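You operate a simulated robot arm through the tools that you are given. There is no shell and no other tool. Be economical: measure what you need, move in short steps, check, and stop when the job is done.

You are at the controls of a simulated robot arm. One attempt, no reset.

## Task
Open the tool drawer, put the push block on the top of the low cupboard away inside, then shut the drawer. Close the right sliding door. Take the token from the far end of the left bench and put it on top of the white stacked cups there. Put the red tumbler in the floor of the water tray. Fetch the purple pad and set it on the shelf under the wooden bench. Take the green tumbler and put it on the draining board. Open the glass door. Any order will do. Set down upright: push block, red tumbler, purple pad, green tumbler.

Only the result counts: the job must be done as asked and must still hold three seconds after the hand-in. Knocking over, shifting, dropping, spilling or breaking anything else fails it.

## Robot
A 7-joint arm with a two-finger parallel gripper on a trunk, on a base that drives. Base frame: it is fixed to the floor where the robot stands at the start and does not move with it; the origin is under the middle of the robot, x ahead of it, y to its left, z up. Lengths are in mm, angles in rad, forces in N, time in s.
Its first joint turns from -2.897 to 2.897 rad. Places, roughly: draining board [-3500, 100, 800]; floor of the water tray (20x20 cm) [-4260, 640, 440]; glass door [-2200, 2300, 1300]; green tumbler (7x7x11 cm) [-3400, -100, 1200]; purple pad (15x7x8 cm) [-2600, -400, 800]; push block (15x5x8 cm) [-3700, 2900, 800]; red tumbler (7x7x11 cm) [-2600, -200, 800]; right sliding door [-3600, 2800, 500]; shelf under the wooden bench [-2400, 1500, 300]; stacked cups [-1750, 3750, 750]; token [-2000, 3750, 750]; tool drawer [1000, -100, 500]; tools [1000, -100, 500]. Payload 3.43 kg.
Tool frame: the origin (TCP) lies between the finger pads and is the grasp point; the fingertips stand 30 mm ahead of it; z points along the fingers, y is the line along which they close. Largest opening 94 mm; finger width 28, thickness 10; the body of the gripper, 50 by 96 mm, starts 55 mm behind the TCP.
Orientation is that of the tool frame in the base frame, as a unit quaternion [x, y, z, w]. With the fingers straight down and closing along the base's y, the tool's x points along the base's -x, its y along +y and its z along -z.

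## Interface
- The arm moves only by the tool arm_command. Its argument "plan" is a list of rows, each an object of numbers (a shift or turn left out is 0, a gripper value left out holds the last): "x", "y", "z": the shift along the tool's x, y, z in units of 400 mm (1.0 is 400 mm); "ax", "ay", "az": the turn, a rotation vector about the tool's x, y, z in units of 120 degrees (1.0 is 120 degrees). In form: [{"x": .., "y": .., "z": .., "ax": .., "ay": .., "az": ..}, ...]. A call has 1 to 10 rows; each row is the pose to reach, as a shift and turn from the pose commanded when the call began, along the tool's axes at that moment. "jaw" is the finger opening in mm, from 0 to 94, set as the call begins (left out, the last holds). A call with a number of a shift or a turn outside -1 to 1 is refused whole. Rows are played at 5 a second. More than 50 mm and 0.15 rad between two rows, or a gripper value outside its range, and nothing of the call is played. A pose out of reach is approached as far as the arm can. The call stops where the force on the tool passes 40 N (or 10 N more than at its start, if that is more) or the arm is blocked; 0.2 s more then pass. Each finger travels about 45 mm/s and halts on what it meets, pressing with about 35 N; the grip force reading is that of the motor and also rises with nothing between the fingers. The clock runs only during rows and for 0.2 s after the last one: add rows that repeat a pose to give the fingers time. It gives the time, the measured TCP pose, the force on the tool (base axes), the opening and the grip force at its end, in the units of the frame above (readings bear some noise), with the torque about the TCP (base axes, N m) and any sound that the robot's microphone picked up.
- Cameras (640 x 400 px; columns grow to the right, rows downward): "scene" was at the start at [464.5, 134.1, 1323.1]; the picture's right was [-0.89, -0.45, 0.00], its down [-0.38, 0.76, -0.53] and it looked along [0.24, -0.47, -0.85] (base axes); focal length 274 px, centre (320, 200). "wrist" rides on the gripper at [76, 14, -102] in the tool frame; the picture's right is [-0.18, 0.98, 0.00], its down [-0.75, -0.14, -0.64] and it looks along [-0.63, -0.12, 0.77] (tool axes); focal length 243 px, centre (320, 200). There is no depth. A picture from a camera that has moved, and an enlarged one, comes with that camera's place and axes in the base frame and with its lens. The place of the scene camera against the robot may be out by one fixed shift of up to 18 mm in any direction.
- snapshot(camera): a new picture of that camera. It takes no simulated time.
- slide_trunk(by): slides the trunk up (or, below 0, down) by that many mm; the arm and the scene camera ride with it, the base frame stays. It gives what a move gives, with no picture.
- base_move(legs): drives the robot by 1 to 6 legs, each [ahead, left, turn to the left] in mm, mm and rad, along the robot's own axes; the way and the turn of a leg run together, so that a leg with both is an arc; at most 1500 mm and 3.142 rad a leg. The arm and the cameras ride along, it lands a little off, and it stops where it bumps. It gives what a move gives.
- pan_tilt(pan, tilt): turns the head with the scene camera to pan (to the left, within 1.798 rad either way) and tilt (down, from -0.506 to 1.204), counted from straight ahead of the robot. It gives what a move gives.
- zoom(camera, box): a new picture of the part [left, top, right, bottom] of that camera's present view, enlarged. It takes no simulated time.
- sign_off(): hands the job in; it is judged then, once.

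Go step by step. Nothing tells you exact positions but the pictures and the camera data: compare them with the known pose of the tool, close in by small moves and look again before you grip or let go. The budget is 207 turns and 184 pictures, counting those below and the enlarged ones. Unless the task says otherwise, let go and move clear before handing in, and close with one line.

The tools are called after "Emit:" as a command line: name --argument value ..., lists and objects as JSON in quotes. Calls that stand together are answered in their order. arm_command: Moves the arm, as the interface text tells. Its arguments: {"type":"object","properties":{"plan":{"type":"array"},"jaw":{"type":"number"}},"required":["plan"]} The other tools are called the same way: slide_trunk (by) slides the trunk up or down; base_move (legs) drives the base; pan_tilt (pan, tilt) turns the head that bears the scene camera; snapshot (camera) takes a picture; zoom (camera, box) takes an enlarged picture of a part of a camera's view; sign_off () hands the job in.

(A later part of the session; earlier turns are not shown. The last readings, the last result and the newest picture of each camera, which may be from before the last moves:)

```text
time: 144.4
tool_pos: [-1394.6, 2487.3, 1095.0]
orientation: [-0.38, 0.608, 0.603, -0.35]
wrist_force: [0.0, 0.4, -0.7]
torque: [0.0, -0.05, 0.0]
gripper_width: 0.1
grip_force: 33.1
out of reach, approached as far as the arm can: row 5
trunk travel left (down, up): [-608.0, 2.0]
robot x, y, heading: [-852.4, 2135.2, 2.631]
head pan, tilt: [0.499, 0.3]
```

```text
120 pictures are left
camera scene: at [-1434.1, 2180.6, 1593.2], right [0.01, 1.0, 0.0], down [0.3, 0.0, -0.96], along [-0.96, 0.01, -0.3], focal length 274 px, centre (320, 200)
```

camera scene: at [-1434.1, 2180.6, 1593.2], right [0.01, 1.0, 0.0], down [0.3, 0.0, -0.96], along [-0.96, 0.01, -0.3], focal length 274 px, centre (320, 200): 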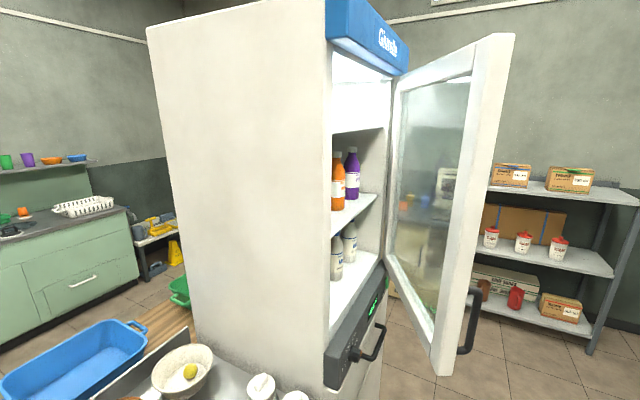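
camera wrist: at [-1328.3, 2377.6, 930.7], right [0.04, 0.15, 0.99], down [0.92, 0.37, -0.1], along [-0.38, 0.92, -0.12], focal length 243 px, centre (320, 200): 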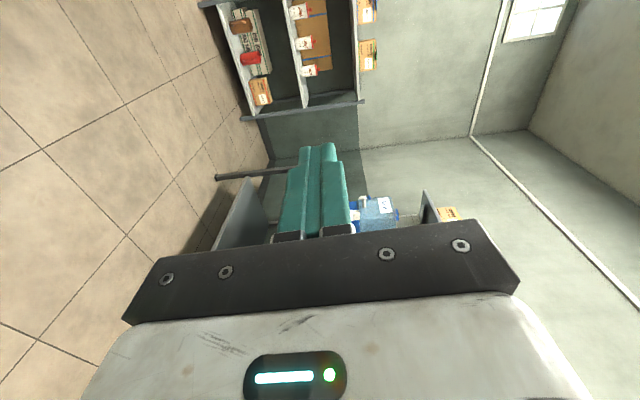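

Height 1095 is the limit and suffices. I shift left so the hand lines up with the gap between fridge and door (v≈1130), then advance part-way and check.

Emit:
arm_command --plan '[{"x": 0.1}, {"x": 0.2}, {"x": 0.3}, {"x": 0.4}, {"x": 0.5}, {"x": 0.6}, {"x": 0.7}, {"x": 0.77}]'

Emit:
base_move --legs '[[0, 80, 0.01], [220, 0, 0]]'

Emit:
snapshot --camera "scene"

Emit:
snapshot --camera "wrist"

```text
time: 146.2
tool_pos: [-1534.1, 2219.9, 1085.6]
orientation: [-0.381, 0.609, 0.602, -0.349]
wrist_force: [-0.2, 0.2, -0.1]
torque: [-0.01, -0.03, 0.02]
gripper_width: 0.0
grip_force: 33.4
trunk travel left (down, up): [-608.0, 2.0]
robot x, y, heading: [-848.1, 2135.4, 2.637]
head pan, tilt: [0.499, 0.3]
```

```text
time: 148.6
tool_pos: [-1769.1, 2251.8, 1086.8]
orientation: [-0.383, 0.607, 0.601, -0.352]
wrist_force: [0.3, 0.3, 0.0]
torque: [0.01, 0.02, -0.01]
gripper_width: 0.0
grip_force: 33.4
trunk travel left (down, up): [-608.0, 2.0]
robot x, y, heading: [-1083.4, 2172.5, 2.64]
head pan, tilt: [0.499, 0.3]
```

```text
119 pictures are left
camera scene: at [-1667.7, 2213.0, 1593.4], right [0.0, 1.0, 0.0], down [0.3, 0.0, -0.96], along [-0.96, 0.0, -0.3], focal length 274 px, centre (320, 200)
```

scene: 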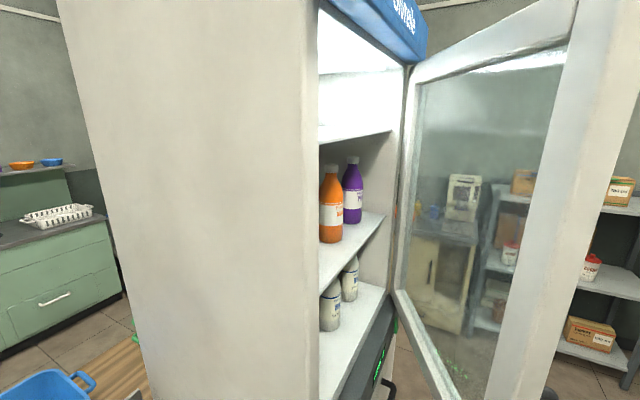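

```text
118 pictures are left
camera wrist: at [-1713.9, 2136.4, 1101.6], right [0.04, 0.15, 0.99], down [0.92, 0.38, -0.1], along [-0.39, 0.91, -0.12], focal length 243 px, centre (320, 200)
```

wrist: 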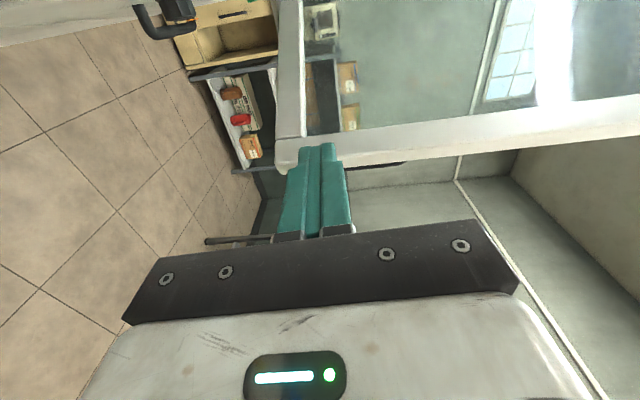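

The wrist view shows the door's free stile just beyond and to the right of the fingers, its lower corner below finger height. I drive forward 290 mm into the gap.

Emit:
base_move --legs '[[290, 0, 0]]'

Emit:
snapshot --camera "wrist"

Emit:
snapshot --camera "scene"

```text
time: 150.6
tool_pos: [-2024.3, 2395.3, 1086.3]
orientation: [-0.381, 0.609, 0.602, -0.35]
wrist_force: [-1.1, 0.0, 0.5]
torque: [0.02, -0.03, 0.0]
gripper_width: 0.0
grip_force: 32.3
trunk travel left (down, up): [-608.0, 2.0]
robot x, y, heading: [-1343.0, 2314.0, 2.638]
head pan, tilt: [0.499, 0.3]
```

```text
117 pictures are left
camera wrist: at [-1970.5, 2280.7, 1101.6], right [0.04, 0.15, 0.99], down [0.92, 0.37, -0.1], along [-0.38, 0.92, -0.12], focal length 243 px, centre (320, 200)
```

wrist: 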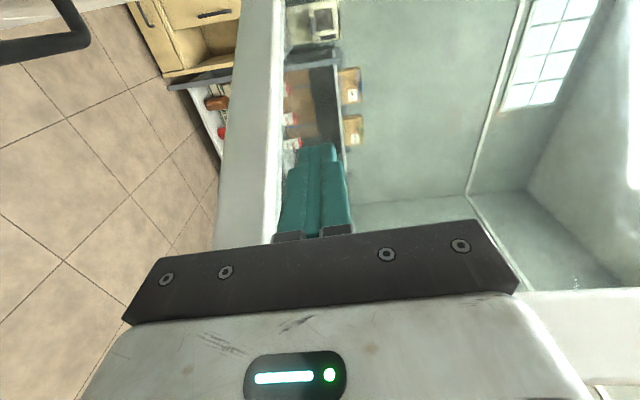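

```text
116 pictures are left
camera scene: at [-1923.9, 2357.0, 1593.4], right [0.01, 1.0, 0.0], down [0.3, 0.0, -0.96], along [-0.96, 0.01, -0.3], focal length 274 px, centre (320, 200)
```

scene: 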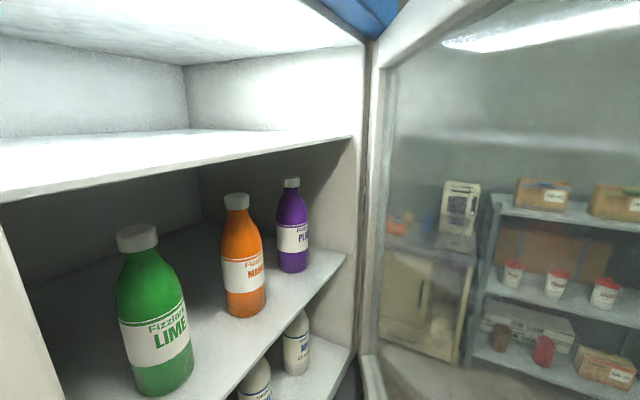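

The fingers are now inside the gap behind the glass door. I sweep the hand right and forward along the door's arc to about 60°.

Emit:
arm_command --plan '[{"x": -0.11}, {"x": -0.2, "z": 0.04}, {"x": -0.275, "z": 0.0875}, {"x": -0.35, "z": 0.1375}, {"x": -0.42, "z": 0.1875}, {"x": -0.495, "z": 0.25}, {"x": -0.55, "z": 0.3125}, {"x": -0.6, "z": 0.375}, {"x": -0.645, "z": 0.4375}, {"x": -0.683, "z": 0.5}]'

Emit:
snapshot --camera "scene"

Emit:
snapshot --camera "wrist"

```text
time: 152.8
tool_pos: [-2076.3, 2730.9, 1088.9]
orientation: [-0.381, 0.608, 0.602, -0.35]
wrist_force: [0.1, 0.3, -0.8]
torque: [-0.01, 0.02, 0.0]
gripper_width: 0.0
grip_force: 33.0
trunk travel left (down, up): [-608.0, 2.0]
robot x, y, heading: [-1343.0, 2313.2, 2.637]
head pan, tilt: [0.499, 0.3]
```

```text
115 pictures are left
camera scene: at [-1924.0, 2357.1, 1593.4], right [0.01, 1.0, 0.0], down [0.3, 0.0, -0.96], along [-0.96, 0.01, -0.3], focal length 274 px, centre (320, 200)
```

scene: 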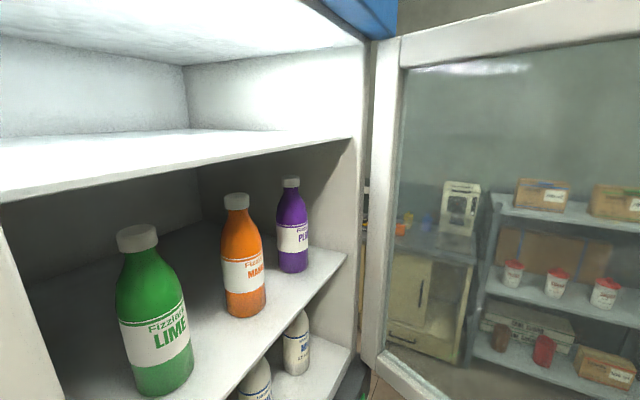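

```text
114 pictures are left
camera wrist: at [-2020.3, 2615.7, 1104.6], right [0.04, 0.15, 0.99], down [0.92, 0.37, -0.1], along [-0.38, 0.92, -0.12], focal length 243 px, centre (320, 200)
```

wrist: 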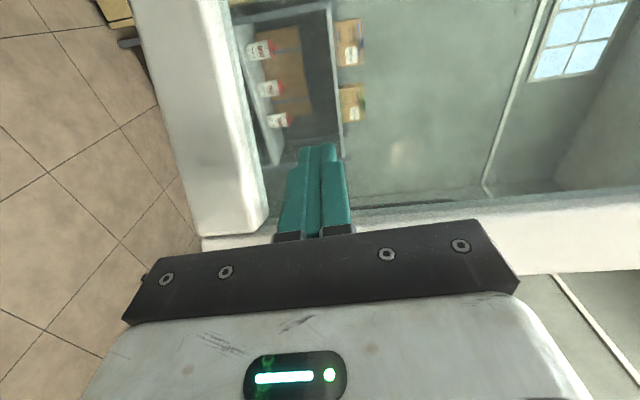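

The door is at about 60°. I push further with the hand and then with the base going right and forward.

Emit:
arm_command --plan '[{"x": -0.06, "z": 0.08}, {"x": -0.1, "z": 0.16}]'

Emit:
base_move --legs '[[60, -60, 0], [110, 0, 0]]'

Emit:
snapshot --camera "scene"

Emit:
snapshot --camera "wrist"

```text
time: 153.4
tool_pos: [-2114.6, 2795.4, 1088.1]
orientation: [-0.384, 0.607, 0.602, -0.349]
wrist_force: [0.4, -0.2, 1.3]
torque: [-0.02, 0.03, 0.02]
gripper_width: 0.0
grip_force: 33.0
trunk travel left (down, up): [-608.0, 2.0]
robot x, y, heading: [-1342.9, 2311.1, 2.637]
head pan, tilt: [0.499, 0.3]
```

```text
time: 155.2
tool_pos: [-2233.6, 2929.2, 1088.4]
orientation: [-0.382, 0.608, 0.601, -0.35]
wrist_force: [-1.0, 0.2, 0.3]
torque: [-0.01, -0.01, 0.01]
gripper_width: 0.0
grip_force: 33.3
trunk travel left (down, up): [-608.0, 2.0]
robot x, y, heading: [-1458.8, 2442.8, 2.634]
head pan, tilt: [0.499, 0.3]
```

```text
113 pictures are left
camera scene: at [-2042.5, 2490.5, 1593.4], right [0.01, 1.0, 0.0], down [0.3, 0.0, -0.96], along [-0.96, 0.0, -0.3], focal length 274 px, centre (320, 200)
```

scene: 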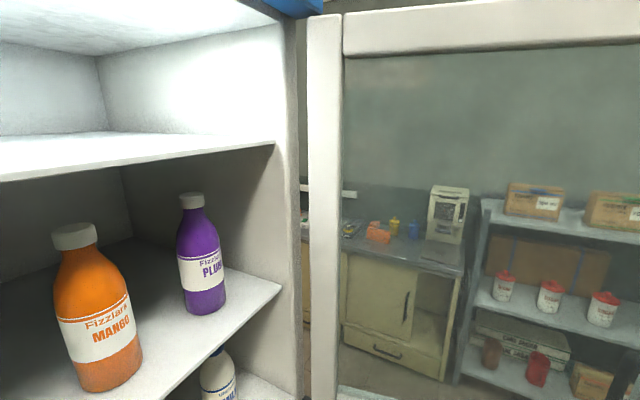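

```text
112 pictures are left
camera wrist: at [-2177.4, 2814.1, 1104.1], right [0.04, 0.15, 0.99], down [0.92, 0.37, -0.1], along [-0.38, 0.92, -0.12], focal length 243 px, centre (320, 200)
```

wrist: 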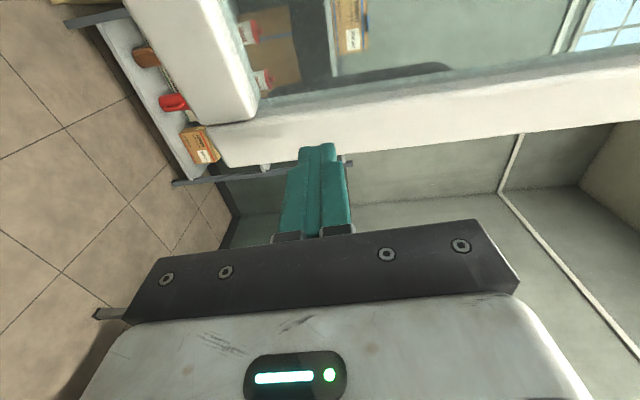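

The door stands near 85–90°. I give it one more push of ~50 mm and then withdraw backward.

Emit:
arm_command --plan '[{"z": 0.06}, {"z": 0.12}]'

Emit:
snapshot --camera "wrist"

Emit:
base_move --legs '[[-600, 0, 0], [0, -200, 0]]'

Emit:
snapshot --camera "scene"

```text
time: 155.8
tool_pos: [-2272.5, 2951.6, 1086.0]
orientation: [-0.381, 0.609, 0.601, -0.351]
wrist_force: [0.3, -0.1, 0.2]
torque: [-0.01, -0.07, 0.04]
gripper_width: 0.0
grip_force: 32.7
trunk travel left (down, up): [-608.0, 2.0]
robot x, y, heading: [-1458.3, 2448.8, 2.64]
head pan, tilt: [0.499, 0.3]
```

```text
111 pictures are left
camera wrist: at [-2219.2, 2837.0, 1100.9], right [0.04, 0.15, 0.99], down [0.92, 0.37, -0.1], along [-0.38, 0.92, -0.12], focal length 243 px, centre (320, 200)
```

wrist: 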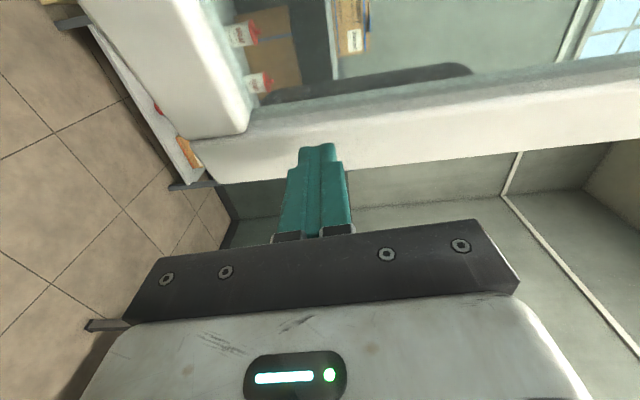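

```text
time: 160.4
tool_pos: [-1657.8, 2836.6, 1084.6]
orientation: [-0.383, 0.608, 0.6, -0.352]
wrist_force: [-0.5, -0.2, 0.3]
torque: [0.02, 0.02, 0.02]
gripper_width: 0.0
grip_force: 32.6
trunk travel left (down, up): [-608.0, 2.0]
robot x, y, heading: [-839.4, 2335.9, 2.642]
head pan, tilt: [0.499, 0.3]
```

```text
110 pictures are left
camera scene: at [-1424.1, 2377.1, 1593.4], right [0.0, 1.0, 0.0], down [0.3, 0.0, -0.96], along [-0.96, 0.0, -0.3], focal length 274 px, centre (320, 200)
```

scene: 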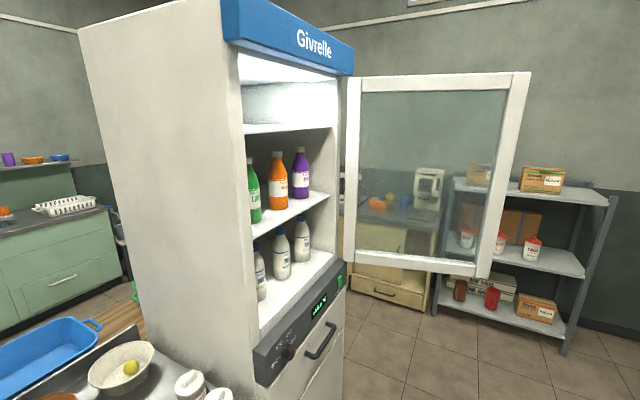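

The glass door now stands about 90–100° open. I retract the arm, and drive right and past it toward the cupboard at the back.

Emit:
arm_command --plan '[{"z": -0.1}, {"z": -0.2}, {"z": -0.3}, {"z": -0.4}, {"z": -0.5}, {"z": -0.6}, {"z": -0.7}, {"z": -0.8}]'

Emit:
pan_tilt --pan -1.6 --tilt 0.7

Emit:
base_move --legs '[[0, -240, 0], [1300, 0, 0]]'

Emit:
snapshot --camera "scene"

```text
time: 162.2
tool_pos: [-1373.8, 2690.0, 1095.9]
orientation: [-0.384, 0.608, 0.6, -0.351]
wrist_force: [-0.2, -0.8, -0.5]
torque: [0.01, -0.01, 0.02]
gripper_width: 0.0
grip_force: 33.4
trunk travel left (down, up): [-608.0, 2.0]
robot x, y, heading: [-840.5, 2337.5, 2.645]
head pan, tilt: [0.499, 0.3]
```

```text
time: 164.2
tool_pos: [-1373.8, 2690.7, 1096.1]
orientation: [-0.384, 0.607, 0.6, -0.352]
wrist_force: [0.2, -0.2, -0.1]
torque: [-0.01, 0.01, 0.0]
gripper_width: 0.0
grip_force: 33.1
trunk travel left (down, up): [-608.0, 2.0]
robot x, y, heading: [-839.5, 2332.8, 2.642]
head pan, tilt: [-1.6, 0.7]
```

```text
time: 172.0
tool_pos: [-2389.5, 3518.1, 1094.5]
orientation: [-0.385, 0.607, 0.6, -0.352]
wrist_force: [-0.5, 0.1, 0.0]
torque: [-0.01, 0.01, 0.03]
gripper_width: 0.1
grip_force: 33.0
trunk travel left (down, up): [-608.0, 2.0]
robot x, y, heading: [-1856.7, 3164.3, 2.642]
head pan, tilt: [-1.6, 0.7]
```

```text
109 pictures are left
camera scene: at [-2302.9, 3277.2, 1557.3], right [0.86, -0.5, 0.0], down [-0.32, -0.56, -0.76], along [0.39, 0.66, -0.64], focal length 274 px, centre (320, 200)
```

scene: 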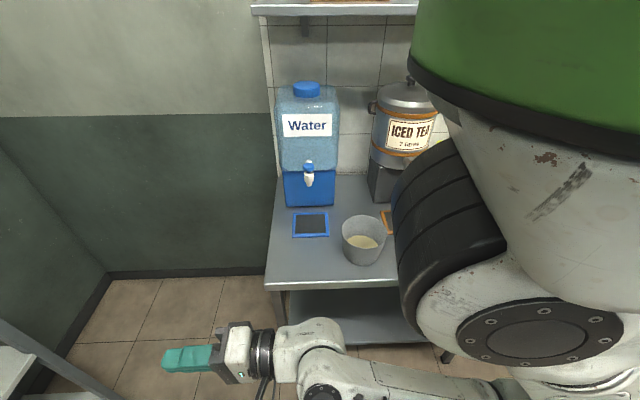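

I'm past the door. I advance 300 mm and look ahead at the cupboard and shelf.

Emit:
base_move --legs '[[300, 0, 0]]'

Emit:
pan_tilt --pan 0.75 --tilt 0.75

Emit:
snapshot --camera "scene"

Emit:
zoom --camera "scene" --box '[100, 0, 420, 200]'

```text
time: 174.1
tool_pos: [-2649.0, 3662.7, 1096.1]
orientation: [-0.383, 0.608, 0.601, -0.351]
wrist_force: [-0.3, 0.4, 0.0]
torque: [-0.01, -0.05, 0.01]
gripper_width: 0.1
grip_force: 33.4
trunk travel left (down, up): [-608.0, 2.0]
robot x, y, heading: [-2113.4, 3304.3, 2.64]
head pan, tilt: [-1.6, 0.7]
```

```text
time: 176.2
tool_pos: [-2649.4, 3662.1, 1094.9]
orientation: [-0.383, 0.608, 0.6, -0.352]
wrist_force: [-0.3, -0.3, -0.7]
torque: [-0.01, 0.0, -0.04]
gripper_width: 0.1
grip_force: 33.5
trunk travel left (down, up): [-608.0, 2.0]
robot x, y, heading: [-2115.9, 3303.5, 2.642]
head pan, tilt: [0.75, 0.75]
```

```text
108 pictures are left
camera scene: at [-2686.7, 3328.1, 1553.1], right [-0.24, 0.97, 0.0], down [0.66, 0.17, -0.73], along [-0.71, -0.18, -0.68], focal length 274 px, centre (320, 200)
```

scene: 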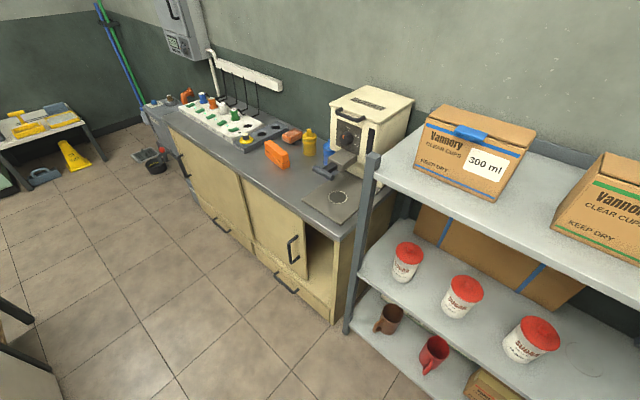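

```text
2.00 times, centred on (260, 100) of scene
camera zoom: at [-2686.7, 3328.1, 1553.1], right [-0.24, 0.97, 0.0], down [0.66, 0.17, -0.73], along [-0.71, -0.18, -0.68], focal length 547 px, centre (440, 400)
```

zoom: 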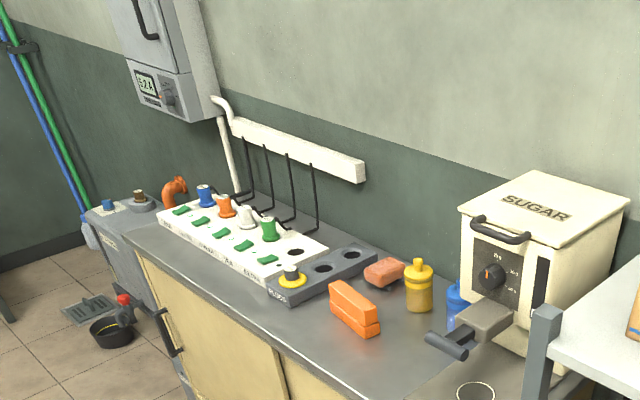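

The orange block is on the cupboard top near (u 4612, v 760); the right sliding door's handle is near (u 4440, v 1006, z 520), and it must slide ~115 mm right. I retract and lower the hand, then drive forward and left.

Emit:
arm_command --plan '[{"y": -0.1}, {"y": -0.2}, {"y": -0.3}, {"y": -0.4}, {"y": -0.4, "z": -0.1}, {"y": -0.4, "z": -0.2}, {"y": -0.4, "z": -0.3}, {"y": -0.4, "z": -0.4}, {"y": -0.4, "z": -0.5}]'

Emit:
base_move --legs '[[490, 0, 0], [0, 690, 0]]'

Emit:
pan_tilt --pan 0.0 --tilt 1.1

Emit:
snapshot --camera "scene"

```text
time: 178.4
tool_pos: [-2507.8, 3580.5, 954.2]
orientation: [-0.359, 0.587, 0.622, -0.374]
wrist_force: [0.0, -0.2, 0.9]
torque: [0.0, 0.03, 0.01]
gripper_width: 0.0
grip_force: 33.2
trunk travel left (down, up): [-608.0, 2.0]
robot x, y, heading: [-2112.7, 3308.1, 2.64]
head pan, tilt: [0.75, 0.75]
stopped in row 9: the arm was blocked; the commanded pose is now the measured one
```

```text
time: 182.9
tool_pos: [-3054.7, 3567.0, 950.7]
orientation: [-0.379, 0.576, 0.607, -0.394]
wrist_force: [-0.7, 0.5, -0.8]
torque: [-0.01, 0.0, -0.02]
gripper_width: 0.0
grip_force: 32.7
trunk travel left (down, up): [-608.0, 2.0]
robot x, y, heading: [-2648.5, 3318.1, 2.706]
head pan, tilt: [0.75, 0.75]
stopped in leg 2: the robot was blocked; the commanded pose is now the measured one
```

```text
time: 184.0
tool_pos: [-3051.7, 3567.6, 951.8]
orientation: [-0.377, 0.576, 0.609, -0.394]
wrist_force: [0.2, 0.1, 0.9]
torque: [0.01, -0.01, 0.0]
gripper_width: 0.1
grip_force: 33.3
trunk travel left (down, up): [-608.0, 2.0]
robot x, y, heading: [-2650.4, 3315.0, 2.697]
head pan, tilt: [0.0, 1.1]
```

```text
106 pictures are left
camera scene: at [-3195.4, 3360.7, 1527.8], right [0.43, 0.9, 0.0], down [0.81, -0.38, -0.45], along [-0.41, 0.19, -0.89], focal length 274 px, centre (320, 200)
```

scene: 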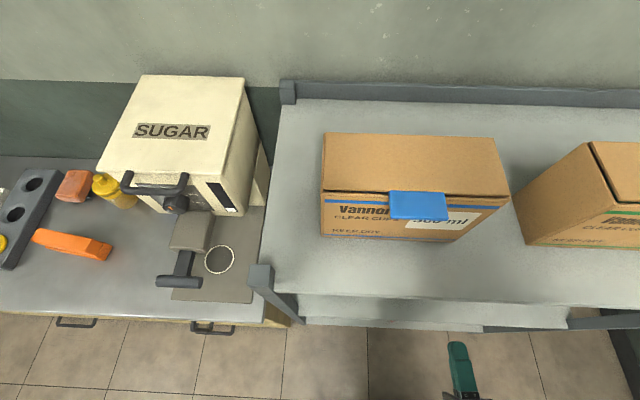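

The rear of the base touched the open door. I move right again, then turn to face left (−V), so the base is narrow across this passage and the arm works to its right.

Emit:
base_move --legs '[[25, -230, 0], [0, 0, 1.51]]'

Emit:
pan_tilt --pan 0.6 --tilt 0.4

Emit:
snapshot --camera "scene"

```text
time: 189.4
tool_pos: [-2842.7, 3141.2, 952.3]
orientation: [0.671, -0.158, -0.173, 0.704]
wrist_force: [0.0, 0.0, -0.4]
torque: [0.03, 0.01, -0.01]
gripper_width: 0.3
grip_force: 33.6
trunk travel left (down, up): [-608.0, 2.0]
robot x, y, heading: [-2573.1, 3533.0, -2.069]
head pan, tilt: [0.0, 1.1]
```

```text
time: 190.5
tool_pos: [-2843.0, 3140.5, 951.6]
orientation: [0.671, -0.157, -0.172, 0.704]
wrist_force: [-0.8, -0.9, -0.1]
torque: [0.01, -0.03, 0.03]
gripper_width: 0.2
grip_force: 33.0
trunk travel left (down, up): [-608.0, 2.0]
robot x, y, heading: [-2576.0, 3531.5, -2.068]
head pan, tilt: [0.6, 0.4]
```

```text
105 pictures are left
camera scene: at [-2610.4, 2958.8, 1584.1], right [-0.99, -0.1, 0.0], down [-0.04, 0.39, -0.92], along [0.1, -0.92, -0.39], focal length 274 px, centre (320, 200)
```

scene: 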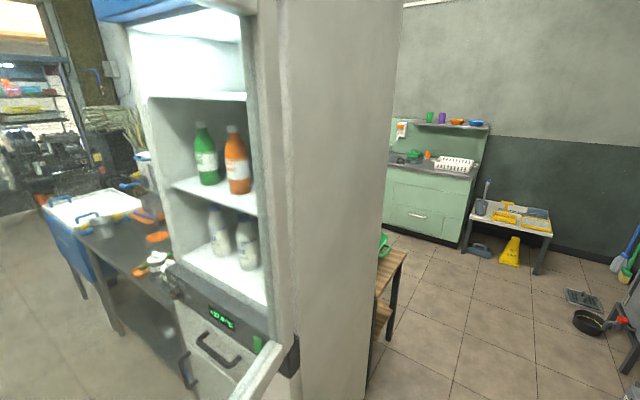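

The door is still ~86–90° open. I drive forward to stand before the cupboard's right door and swing the arm to the right (toward the cupboard).

Emit:
base_move --legs '[[600, 0, 0]]'

Emit:
arm_command --plan '[{"z": -0.0037, "x": -0.0942, "ay": -0.0375}, {"z": -0.0148, "x": -0.1877, "ay": -0.075}, {"z": -0.0332, "x": -0.2801, "ay": -0.1125}, {"z": -0.0587, "x": -0.3708, "ay": -0.15}, {"z": -0.0913, "x": -0.4592, "ay": -0.1875}, {"z": -0.1308, "x": -0.5448, "ay": -0.225}, {"z": -0.1768, "x": -0.627, "ay": -0.2625}, {"z": -0.2292, "x": -0.7053, "ay": -0.3}, {"z": -0.2875, "x": -0.7793, "ay": -0.3375}, {"z": -0.3515, "x": -0.8485, "ay": -0.375}]'

Emit:
arm_command --plan '[{"z": -0.0037, "x": -0.0942, "ay": -0.0375}, {"z": -0.0148, "x": -0.1877, "ay": -0.075}, {"z": -0.0332, "x": -0.2801, "ay": -0.1125}, {"z": -0.0587, "x": -0.3708, "ay": -0.15}, {"z": -0.0913, "x": -0.4592, "ay": -0.1875}, {"z": -0.1308, "x": -0.5448, "ay": -0.225}, {"z": -0.1768, "x": -0.627, "ay": -0.2625}, {"z": -0.2292, "x": -0.7053, "ay": -0.3}, {"z": -0.2875, "x": -0.7793, "ay": -0.3375}, {"z": -0.3515, "x": -0.8485, "ay": -0.375}]'

Emit:
snapshot --camera "wrist"

Emit:
pan_tilt --pan -1.2 --tilt 0.8

Emit:
snapshot --camera "scene"

```text
time: 193.9
tool_pos: [-3123.7, 2618.3, 952.3]
orientation: [0.671, -0.157, -0.171, 0.704]
wrist_force: [-0.6, -0.1, 0.2]
torque: [-0.02, 0.0, -0.01]
gripper_width: 0.0
grip_force: 33.4
trunk travel left (down, up): [-608.0, 2.0]
robot x, y, heading: [-2853.5, 3010.6, -2.063]
head pan, tilt: [0.6, 0.4]
```

```text
time: 196.1
tool_pos: [-3364.1, 2895.8, 947.4]
orientation: [0.554, -0.416, -0.415, 0.591]
wrist_force: [0.2, -0.2, 0.9]
torque: [0.0, -0.02, -0.03]
gripper_width: 0.0
grip_force: 33.4
trunk travel left (down, up): [-608.0, 2.0]
robot x, y, heading: [-2854.1, 3010.9, -2.066]
head pan, tilt: [0.6, 0.4]
```

```text
time: 198.3
tool_pos: [-3335.0, 3262.1, 931.8]
orientation: [-0.352, 0.609, 0.596, -0.387]
wrist_force: [-0.9, 0.1, -0.4]
torque: [0.01, 0.0, -0.01]
gripper_width: 0.1
grip_force: 33.3
trunk travel left (down, up): [-608.0, 2.0]
robot x, y, heading: [-2857.0, 3011.7, -2.065]
head pan, tilt: [0.6, 0.4]
```

```text
104 pictures are left
camera wrist: at [-3277.5, 3148.7, 950.2], right [0.11, 0.21, 0.97], down [0.91, 0.37, -0.19], along [-0.4, 0.9, -0.14], focal length 243 px, centre (320, 200)
```

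wrist: 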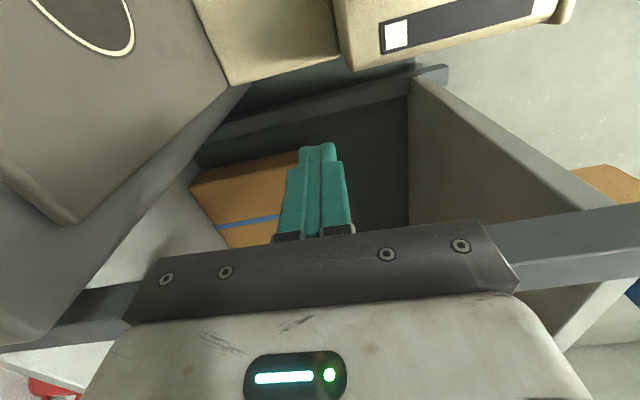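

```text
time: 200.1
tool_pos: [-3335.6, 3261.0, 931.7]
orientation: [-0.353, 0.608, 0.596, -0.388]
wrist_force: [0.1, -0.3, -0.2]
torque: [-0.01, 0.01, 0.03]
gripper_width: 0.0
grip_force: 32.7
trunk travel left (down, up): [-608.0, 2.0]
robot x, y, heading: [-2852.3, 3010.2, -2.063]
head pan, tilt: [-1.201, 0.799]
```

```text
103 pictures are left
camera scene: at [-2980.0, 2538.9, 1549.1], right [0.12, 0.99, 0.0], down [0.71, -0.09, -0.7], along [-0.69, 0.08, -0.72], focal length 274 px, centre (320, 200)
```

scene: 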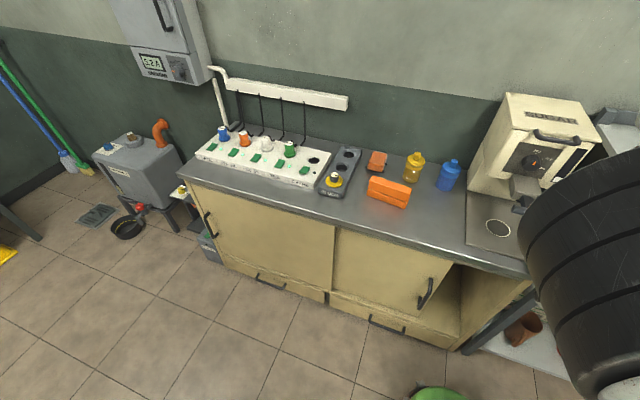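

Handle is near (u 4440, v 1004, z 505). I bring the hand back and to the left of the handle, then lower the trunk.

Emit:
arm_command --plan '[{"z": -0.1}, {"z": -0.2}, {"z": -0.3}, {"z": -0.3, "x": 0.1}, {"z": -0.3, "x": 0.22}, {"z": -0.3, "x": 0.34}, {"z": -0.3, "x": 0.46}, {"z": -0.3, "x": 0.58}, {"z": -0.3, "x": 0.7}, {"z": -0.3, "x": 0.79}]'

Emit:
slide_trunk --by -420

Emit:
snapshot --camera "wrist"

Emit:
snapshot --camera "scene"

```text
time: 202.3
tool_pos: [-3370.6, 2926.6, 946.6]
orientation: [-0.353, 0.608, 0.596, -0.388]
wrist_force: [0.7, -0.2, -0.6]
torque: [-0.02, 0.02, -0.02]
gripper_width: 0.0
grip_force: 32.9
trunk travel left (down, up): [-608.0, 2.0]
robot x, y, heading: [-2854.7, 3010.6, -2.061]
head pan, tilt: [-1.201, 0.799]
```

```text
refused: -420 is not a number from -400 to 400
```

```text
102 pictures are left
camera wrist: at [-3313.3, 2813.2, 964.8], right [0.11, 0.2, 0.97], down [0.91, 0.38, -0.19], along [-0.4, 0.9, -0.14], focal length 243 px, centre (320, 200)
```

wrist: 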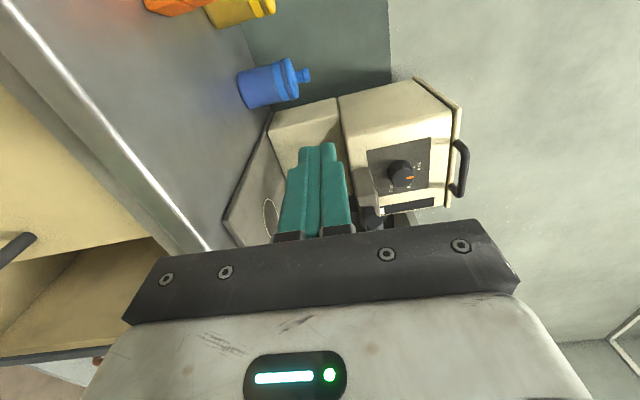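

```text
101 pictures are left
camera scene: at [-2980.0, 2538.8, 1549.1], right [0.12, 0.99, 0.0], down [0.71, -0.09, -0.7], along [-0.69, 0.09, -0.72], focal length 274 px, centre (320, 200)
```

scene: 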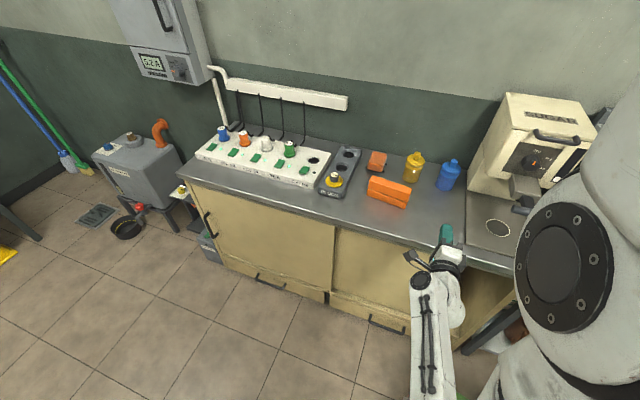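

I lower the trunk in the permitted amount and look.

Emit:
slide_trunk --by -400

Emit:
snapshot --camera "wrist"

Emit:
snapshot --camera "scene"

```text
time: 206.1
tool_pos: [-3370.7, 2926.9, 546.3]
orientation: [-0.353, 0.609, 0.595, -0.387]
wrist_force: [0.2, -0.3, 0.0]
torque: [-0.04, -0.03, 0.03]
gripper_width: 0.1
grip_force: 33.4
trunk travel left (down, up): [-208.0, 402.0]
robot x, y, heading: [-2854.7, 3011.8, -2.065]
head pan, tilt: [-1.201, 0.799]
```

```text
100 pictures are left
camera wrist: at [-3312.6, 2813.5, 564.4], right [0.11, 0.2, 0.97], down [0.91, 0.38, -0.19], along [-0.4, 0.9, -0.14], focal length 243 px, centre (320, 200)
```

wrist: 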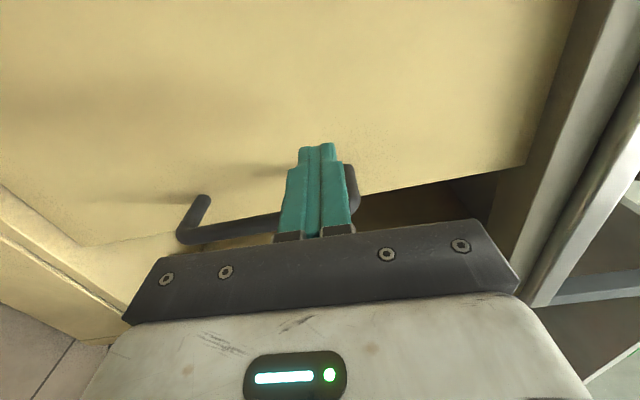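

```text
99 pictures are left
camera scene: at [-2979.9, 2538.8, 1149.1], right [0.12, 0.99, 0.0], down [0.71, -0.09, -0.7], along [-0.69, 0.09, -0.72], focal length 274 px, centre (320, 200)
```

scene: 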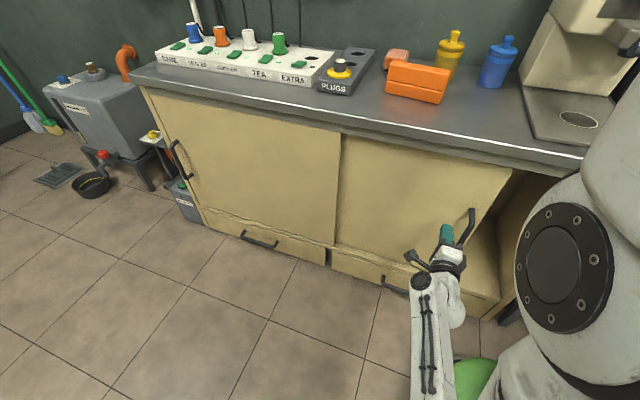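

The handle bar is just right of and beyond the fingers, z 463–564. I lower 33 mm and advance 50 mm toward the face.

Emit:
arm_command --plan '[{"y": -0.04}, {"y": -0.08}, {"y": -0.08, "z": 0.06}, {"y": -0.08, "z": 0.125}]'

Emit:
snapshot --camera "wrist"

```text
time: 207.1
tool_pos: [-3416.1, 2948.8, 514.9]
orientation: [-0.353, 0.609, 0.596, -0.387]
wrist_force: [0.3, 0.4, -0.6]
torque: [0.01, -0.03, 0.04]
gripper_width: 0.1
grip_force: 32.6
trunk travel left (down, up): [-208.0, 402.0]
robot x, y, heading: [-2854.1, 3010.7, -2.066]
head pan, tilt: [-1.201, 0.799]
```

```text
98 pictures are left
camera wrist: at [-3358.4, 2835.3, 533.2], right [0.11, 0.2, 0.97], down [0.91, 0.38, -0.18], along [-0.4, 0.9, -0.14], focal length 243 px, centre (320, 200)
```

wrist: 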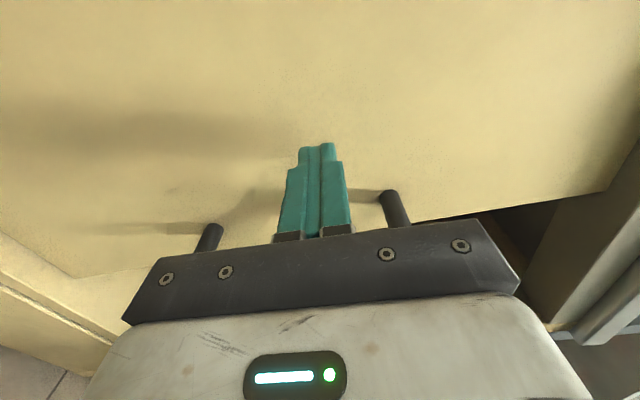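

Positioned to the left of the bar. I push to the right.

Emit:
arm_command --plan '[{"x": -0.04, "z": 0.02}, {"x": -0.08, "z": 0.02}, {"x": -0.12, "z": 0.02}, {"x": -0.16, "z": 0.02}, {"x": -0.2, "z": 0.02}, {"x": -0.24, "z": 0.02}, {"x": -0.28, "z": 0.02}, {"x": -0.32, "z": 0.02}, {"x": -0.36, "z": 0.02}]'

Emit:
snapshot --camera "wrist"

Emit:
snapshot --camera "scene"

```text
time: 209.1
tool_pos: [-3358.8, 3081.1, 507.1]
orientation: [-0.353, 0.609, 0.596, -0.387]
wrist_force: [-0.9, 0.3, 0.1]
torque: [0.01, -0.01, -0.02]
gripper_width: 0.0
grip_force: 33.6
trunk travel left (down, up): [-208.0, 402.0]
robot x, y, heading: [-2854.9, 3012.1, -2.063]
head pan, tilt: [-1.201, 0.799]
```

```text
97 pictures are left
camera wrist: at [-3301.3, 2967.0, 525.1], right [0.11, 0.21, 0.97], down [0.91, 0.38, -0.19], along [-0.4, 0.9, -0.14], focal length 243 px, centre (320, 200)
```

wrist: 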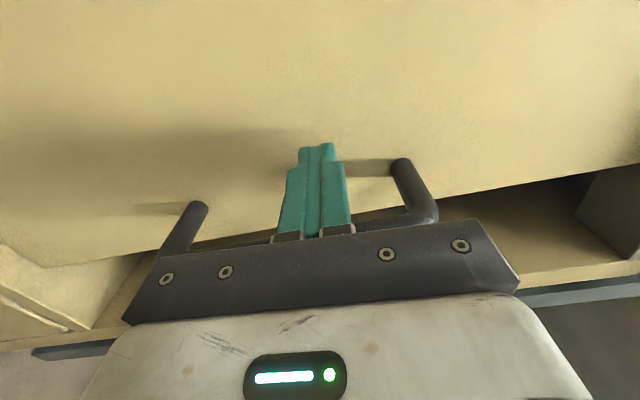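

```text
96 pictures are left
camera scene: at [-2980.0, 2538.8, 1149.1], right [0.12, 0.99, 0.0], down [0.71, -0.09, -0.7], along [-0.69, 0.09, -0.72], focal length 274 px, centre (320, 200)
```

scene: 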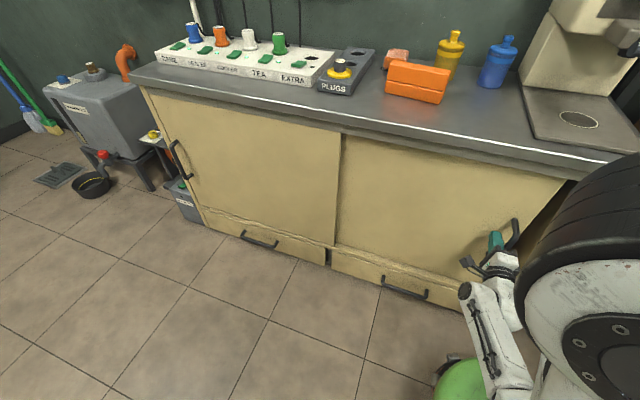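

The door slid most of the way; a gap remains. I keep pushing until it stops.

Emit:
arm_command --plan '[{"x": -0.03}, {"x": -0.06}, {"x": -0.09}, {"x": -0.12}, {"x": -0.15}, {"x": -0.18}, {"x": -0.21}]'

Emit:
snapshot --camera "wrist"

```text
time: 210.7
tool_pos: [-3319.1, 3156.4, 501.9]
orientation: [-0.353, 0.609, 0.596, -0.386]
wrist_force: [-0.5, 0.4, 0.6]
torque: [-0.01, 0.02, -0.06]
gripper_width: 0.2
grip_force: 32.9
trunk travel left (down, up): [-208.0, 402.0]
robot x, y, heading: [-2855.4, 3008.9, -2.065]
head pan, tilt: [-1.201, 0.799]
```

```text
95 pictures are left
camera wrist: at [-3261.7, 3042.1, 521.0], right [0.11, 0.2, 0.97], down [0.91, 0.37, -0.18], along [-0.4, 0.9, -0.14], focal length 243 px, centre (320, 200)
```

wrist: 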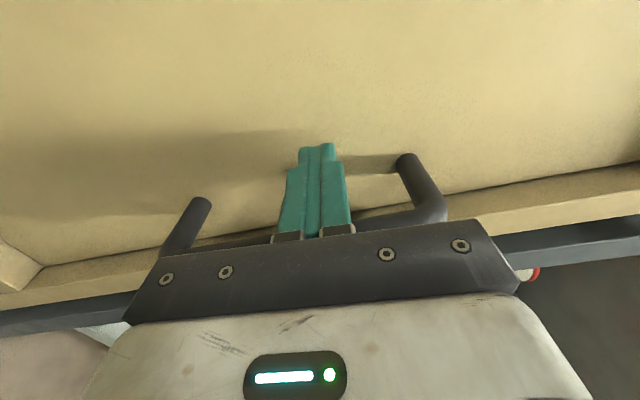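

The door edge has reached the frame. A final nudge to make sure it is shut.

Emit:
arm_command --plan '[{"x": -0.015}, {"x": -0.03}, {"x": -0.045}, {"x": -0.06}, {"x": -0.075}, {"x": -0.09}]'

Emit:
snapshot --camera "wrist"

```text
time: 211.4
tool_pos: [-3321.2, 3158.1, 501.9]
orientation: [-0.356, 0.606, 0.593, -0.393]
wrist_force: [-2.1, -1.0, 0.1]
torque: [-0.02, -0.02, 0.04]
gripper_width: 0.0
grip_force: 32.7
trunk travel left (down, up): [-208.0, 402.0]
robot x, y, heading: [-2852.2, 3011.8, -2.061]
head pan, tilt: [-1.201, 0.799]
stopped in row 3: the force on the tool passed its limit at 46 N (the readings are from after the stop); the commanded pose is now the measured one
```

```text
94 pictures are left
camera wrist: at [-3260.7, 3044.8, 520.3], right [0.11, 0.21, 0.97], down [0.9, 0.39, -0.19], along [-0.42, 0.9, -0.14], focal length 243 px, centre (320, 200)
```

wrist: 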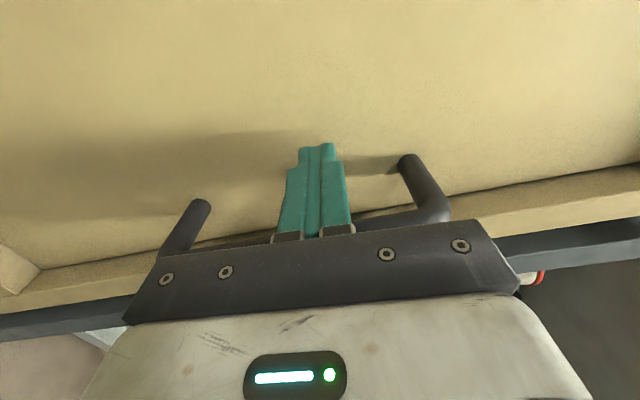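

The right sliding door is shut. I withdraw, raise the trunk and swing the arm back to the robot's front.

Emit:
arm_command --plan '[{"x": 0.03}, {"x": 0.04, "z": -0.08}, {"x": 0.04, "z": -0.16}, {"x": 0.04, "z": -0.2}]'

Emit:
slide_trunk --by 380

Emit:
arm_command --plan '[{"x": 0.0734, "z": -0.026, "ay": 0.044}, {"x": 0.147, "z": -0.052, "ay": 0.0875}, {"x": 0.22, "z": -0.078, "ay": 0.131}, {"x": 0.294, "z": -0.104, "ay": 0.175}, {"x": 0.367, "z": -0.13, "ay": 0.219}, {"x": 0.44, "z": -0.156, "ay": 0.2625}, {"x": 0.514, "z": -0.182, "ay": 0.306}, {"x": 0.5875, "z": -0.2075, "ay": 0.35}]'

Emit:
arm_command --plan '[{"x": 0.092, "z": -0.04, "ay": 0.0444}, {"x": 0.184, "z": -0.08, "ay": 0.0889}, {"x": 0.277, "z": -0.12, "ay": 0.133}, {"x": 0.369, "z": -0.16, "ay": 0.178}, {"x": 0.461, "z": -0.2, "ay": 0.222}, {"x": 0.553, "z": -0.24, "ay": 0.267}, {"x": 0.646, "z": -0.28, "ay": 0.311}, {"x": 0.738, "z": -0.32, "ay": 0.356}, {"x": 0.83, "z": -0.3625, "ay": 0.4}]'

Emit:
snapshot --camera "scene"

```text
time: 212.4
tool_pos: [-3253.6, 3107.6, 503.8]
orientation: [-0.356, 0.606, 0.592, -0.394]
wrist_force: [-0.1, 0.2, -0.8]
torque: [0.01, 0.0, 0.0]
gripper_width: 0.0
grip_force: 33.2
trunk travel left (down, up): [-208.0, 402.0]
robot x, y, heading: [-2856.5, 3007.4, -2.063]
head pan, tilt: [-1.201, 0.799]
```

```text
time: 216.0
tool_pos: [-3255.0, 3109.1, 882.4]
orientation: [-0.357, 0.607, 0.591, -0.393]
wrist_force: [-0.6, 0.3, 0.1]
torque: [0.01, 0.01, -0.02]
gripper_width: 0.0
grip_force: 32.8
trunk travel left (down, up): [-588.0, 22.0]
robot x, y, heading: [-2855.2, 3014.7, -2.059]
head pan, tilt: [-1.201, 0.799]
```

```text
time: 217.8
tool_pos: [-3282.3, 2860.3, 896.1]
orientation: [0.546, -0.424, -0.426, 0.584]
wrist_force: [-1.0, 0.2, -0.3]
torque: [-0.07, 0.02, 0.0]
gripper_width: 0.0
grip_force: 32.7
trunk travel left (down, up): [-588.0, 22.0]
robot x, y, heading: [-2853.9, 3008.2, -2.061]
head pan, tilt: [-1.201, 0.799]
```

```text
time: 219.8
tool_pos: [-3052.0, 2581.8, 897.3]
orientation: [0.671, -0.15, -0.167, 0.706]
wrist_force: [-0.5, -0.5, -0.4]
torque: [0.0, 0.03, -0.03]
gripper_width: 0.0
grip_force: 33.2
trunk travel left (down, up): [-588.0, 22.0]
robot x, y, heading: [-2852.8, 3008.8, -2.064]
head pan, tilt: [-1.201, 0.799]
```

```text
93 pictures are left
camera scene: at [-2978.9, 2537.9, 1529.1], right [0.12, 0.99, 0.0], down [0.71, -0.09, -0.7], along [-0.69, 0.08, -0.72], focal length 274 px, centre (320, 200)
```

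scene: 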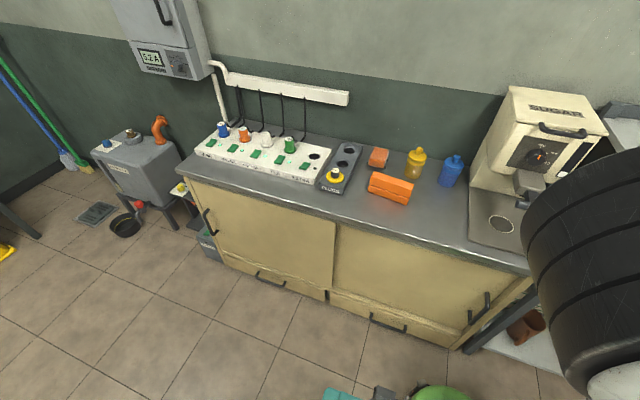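

Both cupboard doors look shut. I turn the tool to point down again and drive ahead toward the green counter side.

Emit:
arm_command --plan '[{"ax": 0.04, "ay": 0.04, "az": -0.04}, {"ax": 0.08, "ay": 0.08, "az": -0.08}, {"ax": 0.12, "ay": 0.12, "az": -0.12}, {"ax": 0.16, "ay": 0.16, "az": -0.16}, {"ax": 0.2, "ay": 0.2, "az": -0.2}, {"ax": 0.24, "ay": 0.24, "az": -0.24}, {"ax": 0.28, "ay": 0.28, "az": -0.28}, {"ax": 0.32, "ay": 0.32, "az": -0.32}, {"ax": 0.36, "ay": 0.36, "az": -0.36}, {"ax": 0.4, "ay": 0.4, "az": -0.4}]' --jaw 80

Emit:
arm_command --plan '[{"ax": 0.04, "ay": 0.04, "az": -0.04}, {"ax": 0.08, "ay": 0.08, "az": -0.08}, {"ax": 0.12, "ay": 0.12, "az": -0.12}, {"ax": 0.16, "ay": 0.16, "az": -0.16}, {"ax": 0.177, "ay": 0.177, "az": -0.177}]'

Emit:
pan_tilt --pan 0.5 --tilt 0.55

Emit:
base_move --legs '[[1000, 0, 0]]'

Emit:
snapshot --camera "scene"

```text
time: 221.5
tool_pos: [-3073.9, 2574.2, 896.5]
orientation: [0.883, 0.151, -0.146, 0.42]
wrist_force: [-0.7, 0.2, 0.0]
torque: [-0.01, -0.01, -0.01]
gripper_width: 80.2
grip_force: 0.1
trunk travel left (down, up): [-588.0, 22.0]
robot x, y, heading: [-2852.8, 3011.7, -2.059]
head pan, tilt: [-1.201, 0.799]
stopped in row 8: the arm was blocked; the commanded pose is now the measured one
```

```text
time: 222.7
tool_pos: [-3075.0, 2570.1, 896.6]
orientation: [0.913, 0.354, -0.085, 0.187]
wrist_force: [-0.3, -0.7, 0.4]
torque: [-0.03, -0.03, -0.01]
gripper_width: 80.0
grip_force: 0.1
trunk travel left (down, up): [-588.0, 22.0]
robot x, y, heading: [-2853.8, 3009.9, -2.062]
head pan, tilt: [-1.201, 0.799]
```

```text
time: 224.4
tool_pos: [-3075.2, 2571.2, 898.0]
orientation: [0.913, 0.353, -0.085, 0.188]
wrist_force: [-0.4, -0.1, 0.7]
torque: [0.02, 0.02, 0.02]
gripper_width: 80.2
grip_force: 0.1
trunk travel left (down, up): [-588.0, 22.0]
robot x, y, heading: [-2854.5, 3007.4, -2.066]
head pan, tilt: [0.499, 0.55]
```

```text
time: 229.6
tool_pos: [-3530.7, 1682.9, 896.5]
orientation: [0.91, 0.36, -0.083, 0.189]
wrist_force: [0.3, 0.9, 0.6]
torque: [0.02, -0.02, -0.02]
gripper_width: 80.0
grip_force: 0.2
trunk travel left (down, up): [-588.0, 22.0]
robot x, y, heading: [-3318.9, 2124.7, -2.046]
head pan, tilt: [0.499, 0.55]
```

```text
92 pictures are left
camera scene: at [-3352.3, 1553.2, 1550.5], right [-1.0, -0.02, 0.0], down [-0.01, 0.52, -0.85], along [0.02, -0.85, -0.52], focal length 274 px, centre (320, 200)
```

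scene: 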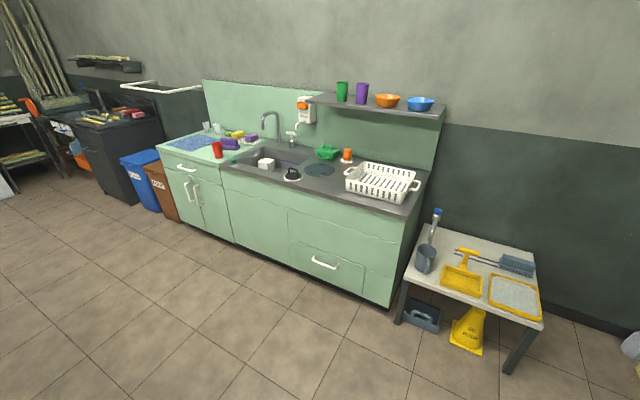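

A clear view: red tumbler and purple pad on the green counter, the green tumbler on the wall shelf, dish rack area, and the white table with a yellow-rimmed water tray. I zoom on the counter and the table.

Emit:
zoom --camera "scene" --box '[160, 80, 320, 190]'

Emit:
zoom --camera "scene" --box '[290, 70, 450, 220]'

Emit:
zoom --camera "scene" --box '[390, 200, 560, 370]'

Emit:
arm_command --plan '[{"ax": 0.028, "ay": 0.04, "az": -0.04}, {"ax": 0.056, "ay": 0.081, "az": -0.08}, {"ax": 0.085, "ay": 0.12, "az": -0.12}, {"ax": 0.113, "ay": 0.162, "az": -0.16}]'

```text
3.64 times, centred on (240, 135) of scene
camera zoom: at [-3352.3, 1553.2, 1550.5], right [-1.0, -0.02, 0.0], down [-0.01, 0.52, -0.85], along [0.02, -0.85, -0.52], focal length 995 px, centre (611, 436)
```

zoom: 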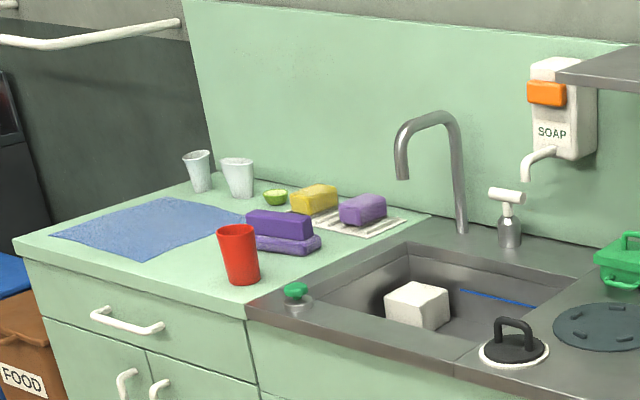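

```text
2.67 times, centred on (370, 145) of scene
camera zoom: at [-3352.3, 1553.2, 1550.5], right [-1.0, -0.02, 0.0], down [-0.01, 0.52, -0.85], along [0.02, -0.85, -0.52], focal length 729 px, centre (187, 347)
```

zoom: 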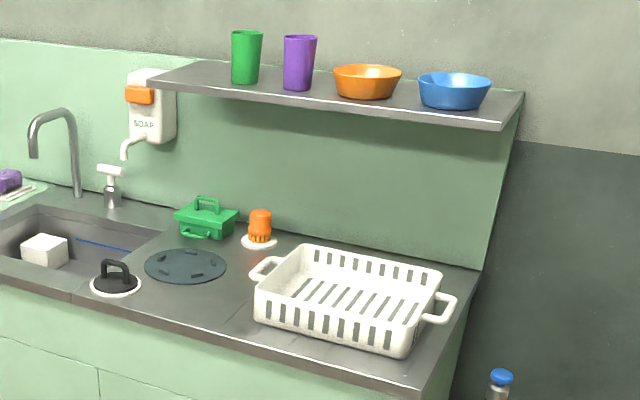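

```text
2.35 times, centred on (475, 285) of scene
camera zoom: at [-3352.3, 1553.2, 1550.5], right [-1.0, -0.02, 0.0], down [-0.01, 0.52, -0.85], along [0.02, -0.85, -0.52], focal length 644 px, centre (-45, 0)
```

zoom: 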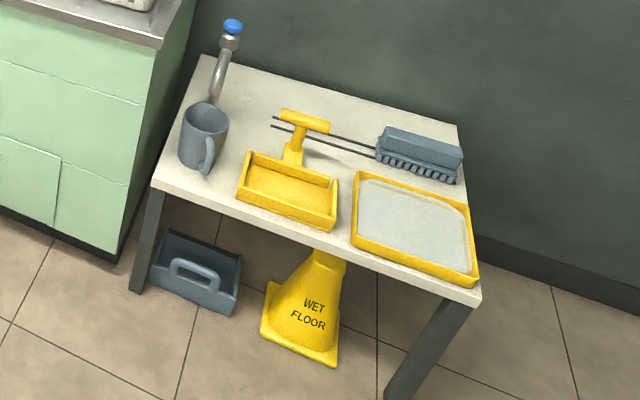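

```text
time: 230.6
tool_pos: [-3531.0, 1684.2, 896.6]
orientation: [0.854, 0.52, 0.0, 0.0]
wrist_force: [0.2, 0.0, 0.5]
torque: [-0.02, 0.04, 0.01]
gripper_width: 80.2
grip_force: 0.0
trunk travel left (down, up): [-588.0, 22.0]
robot x, y, heading: [-3313.5, 2121.8, -2.047]
head pan, tilt: [0.499, 0.55]
```

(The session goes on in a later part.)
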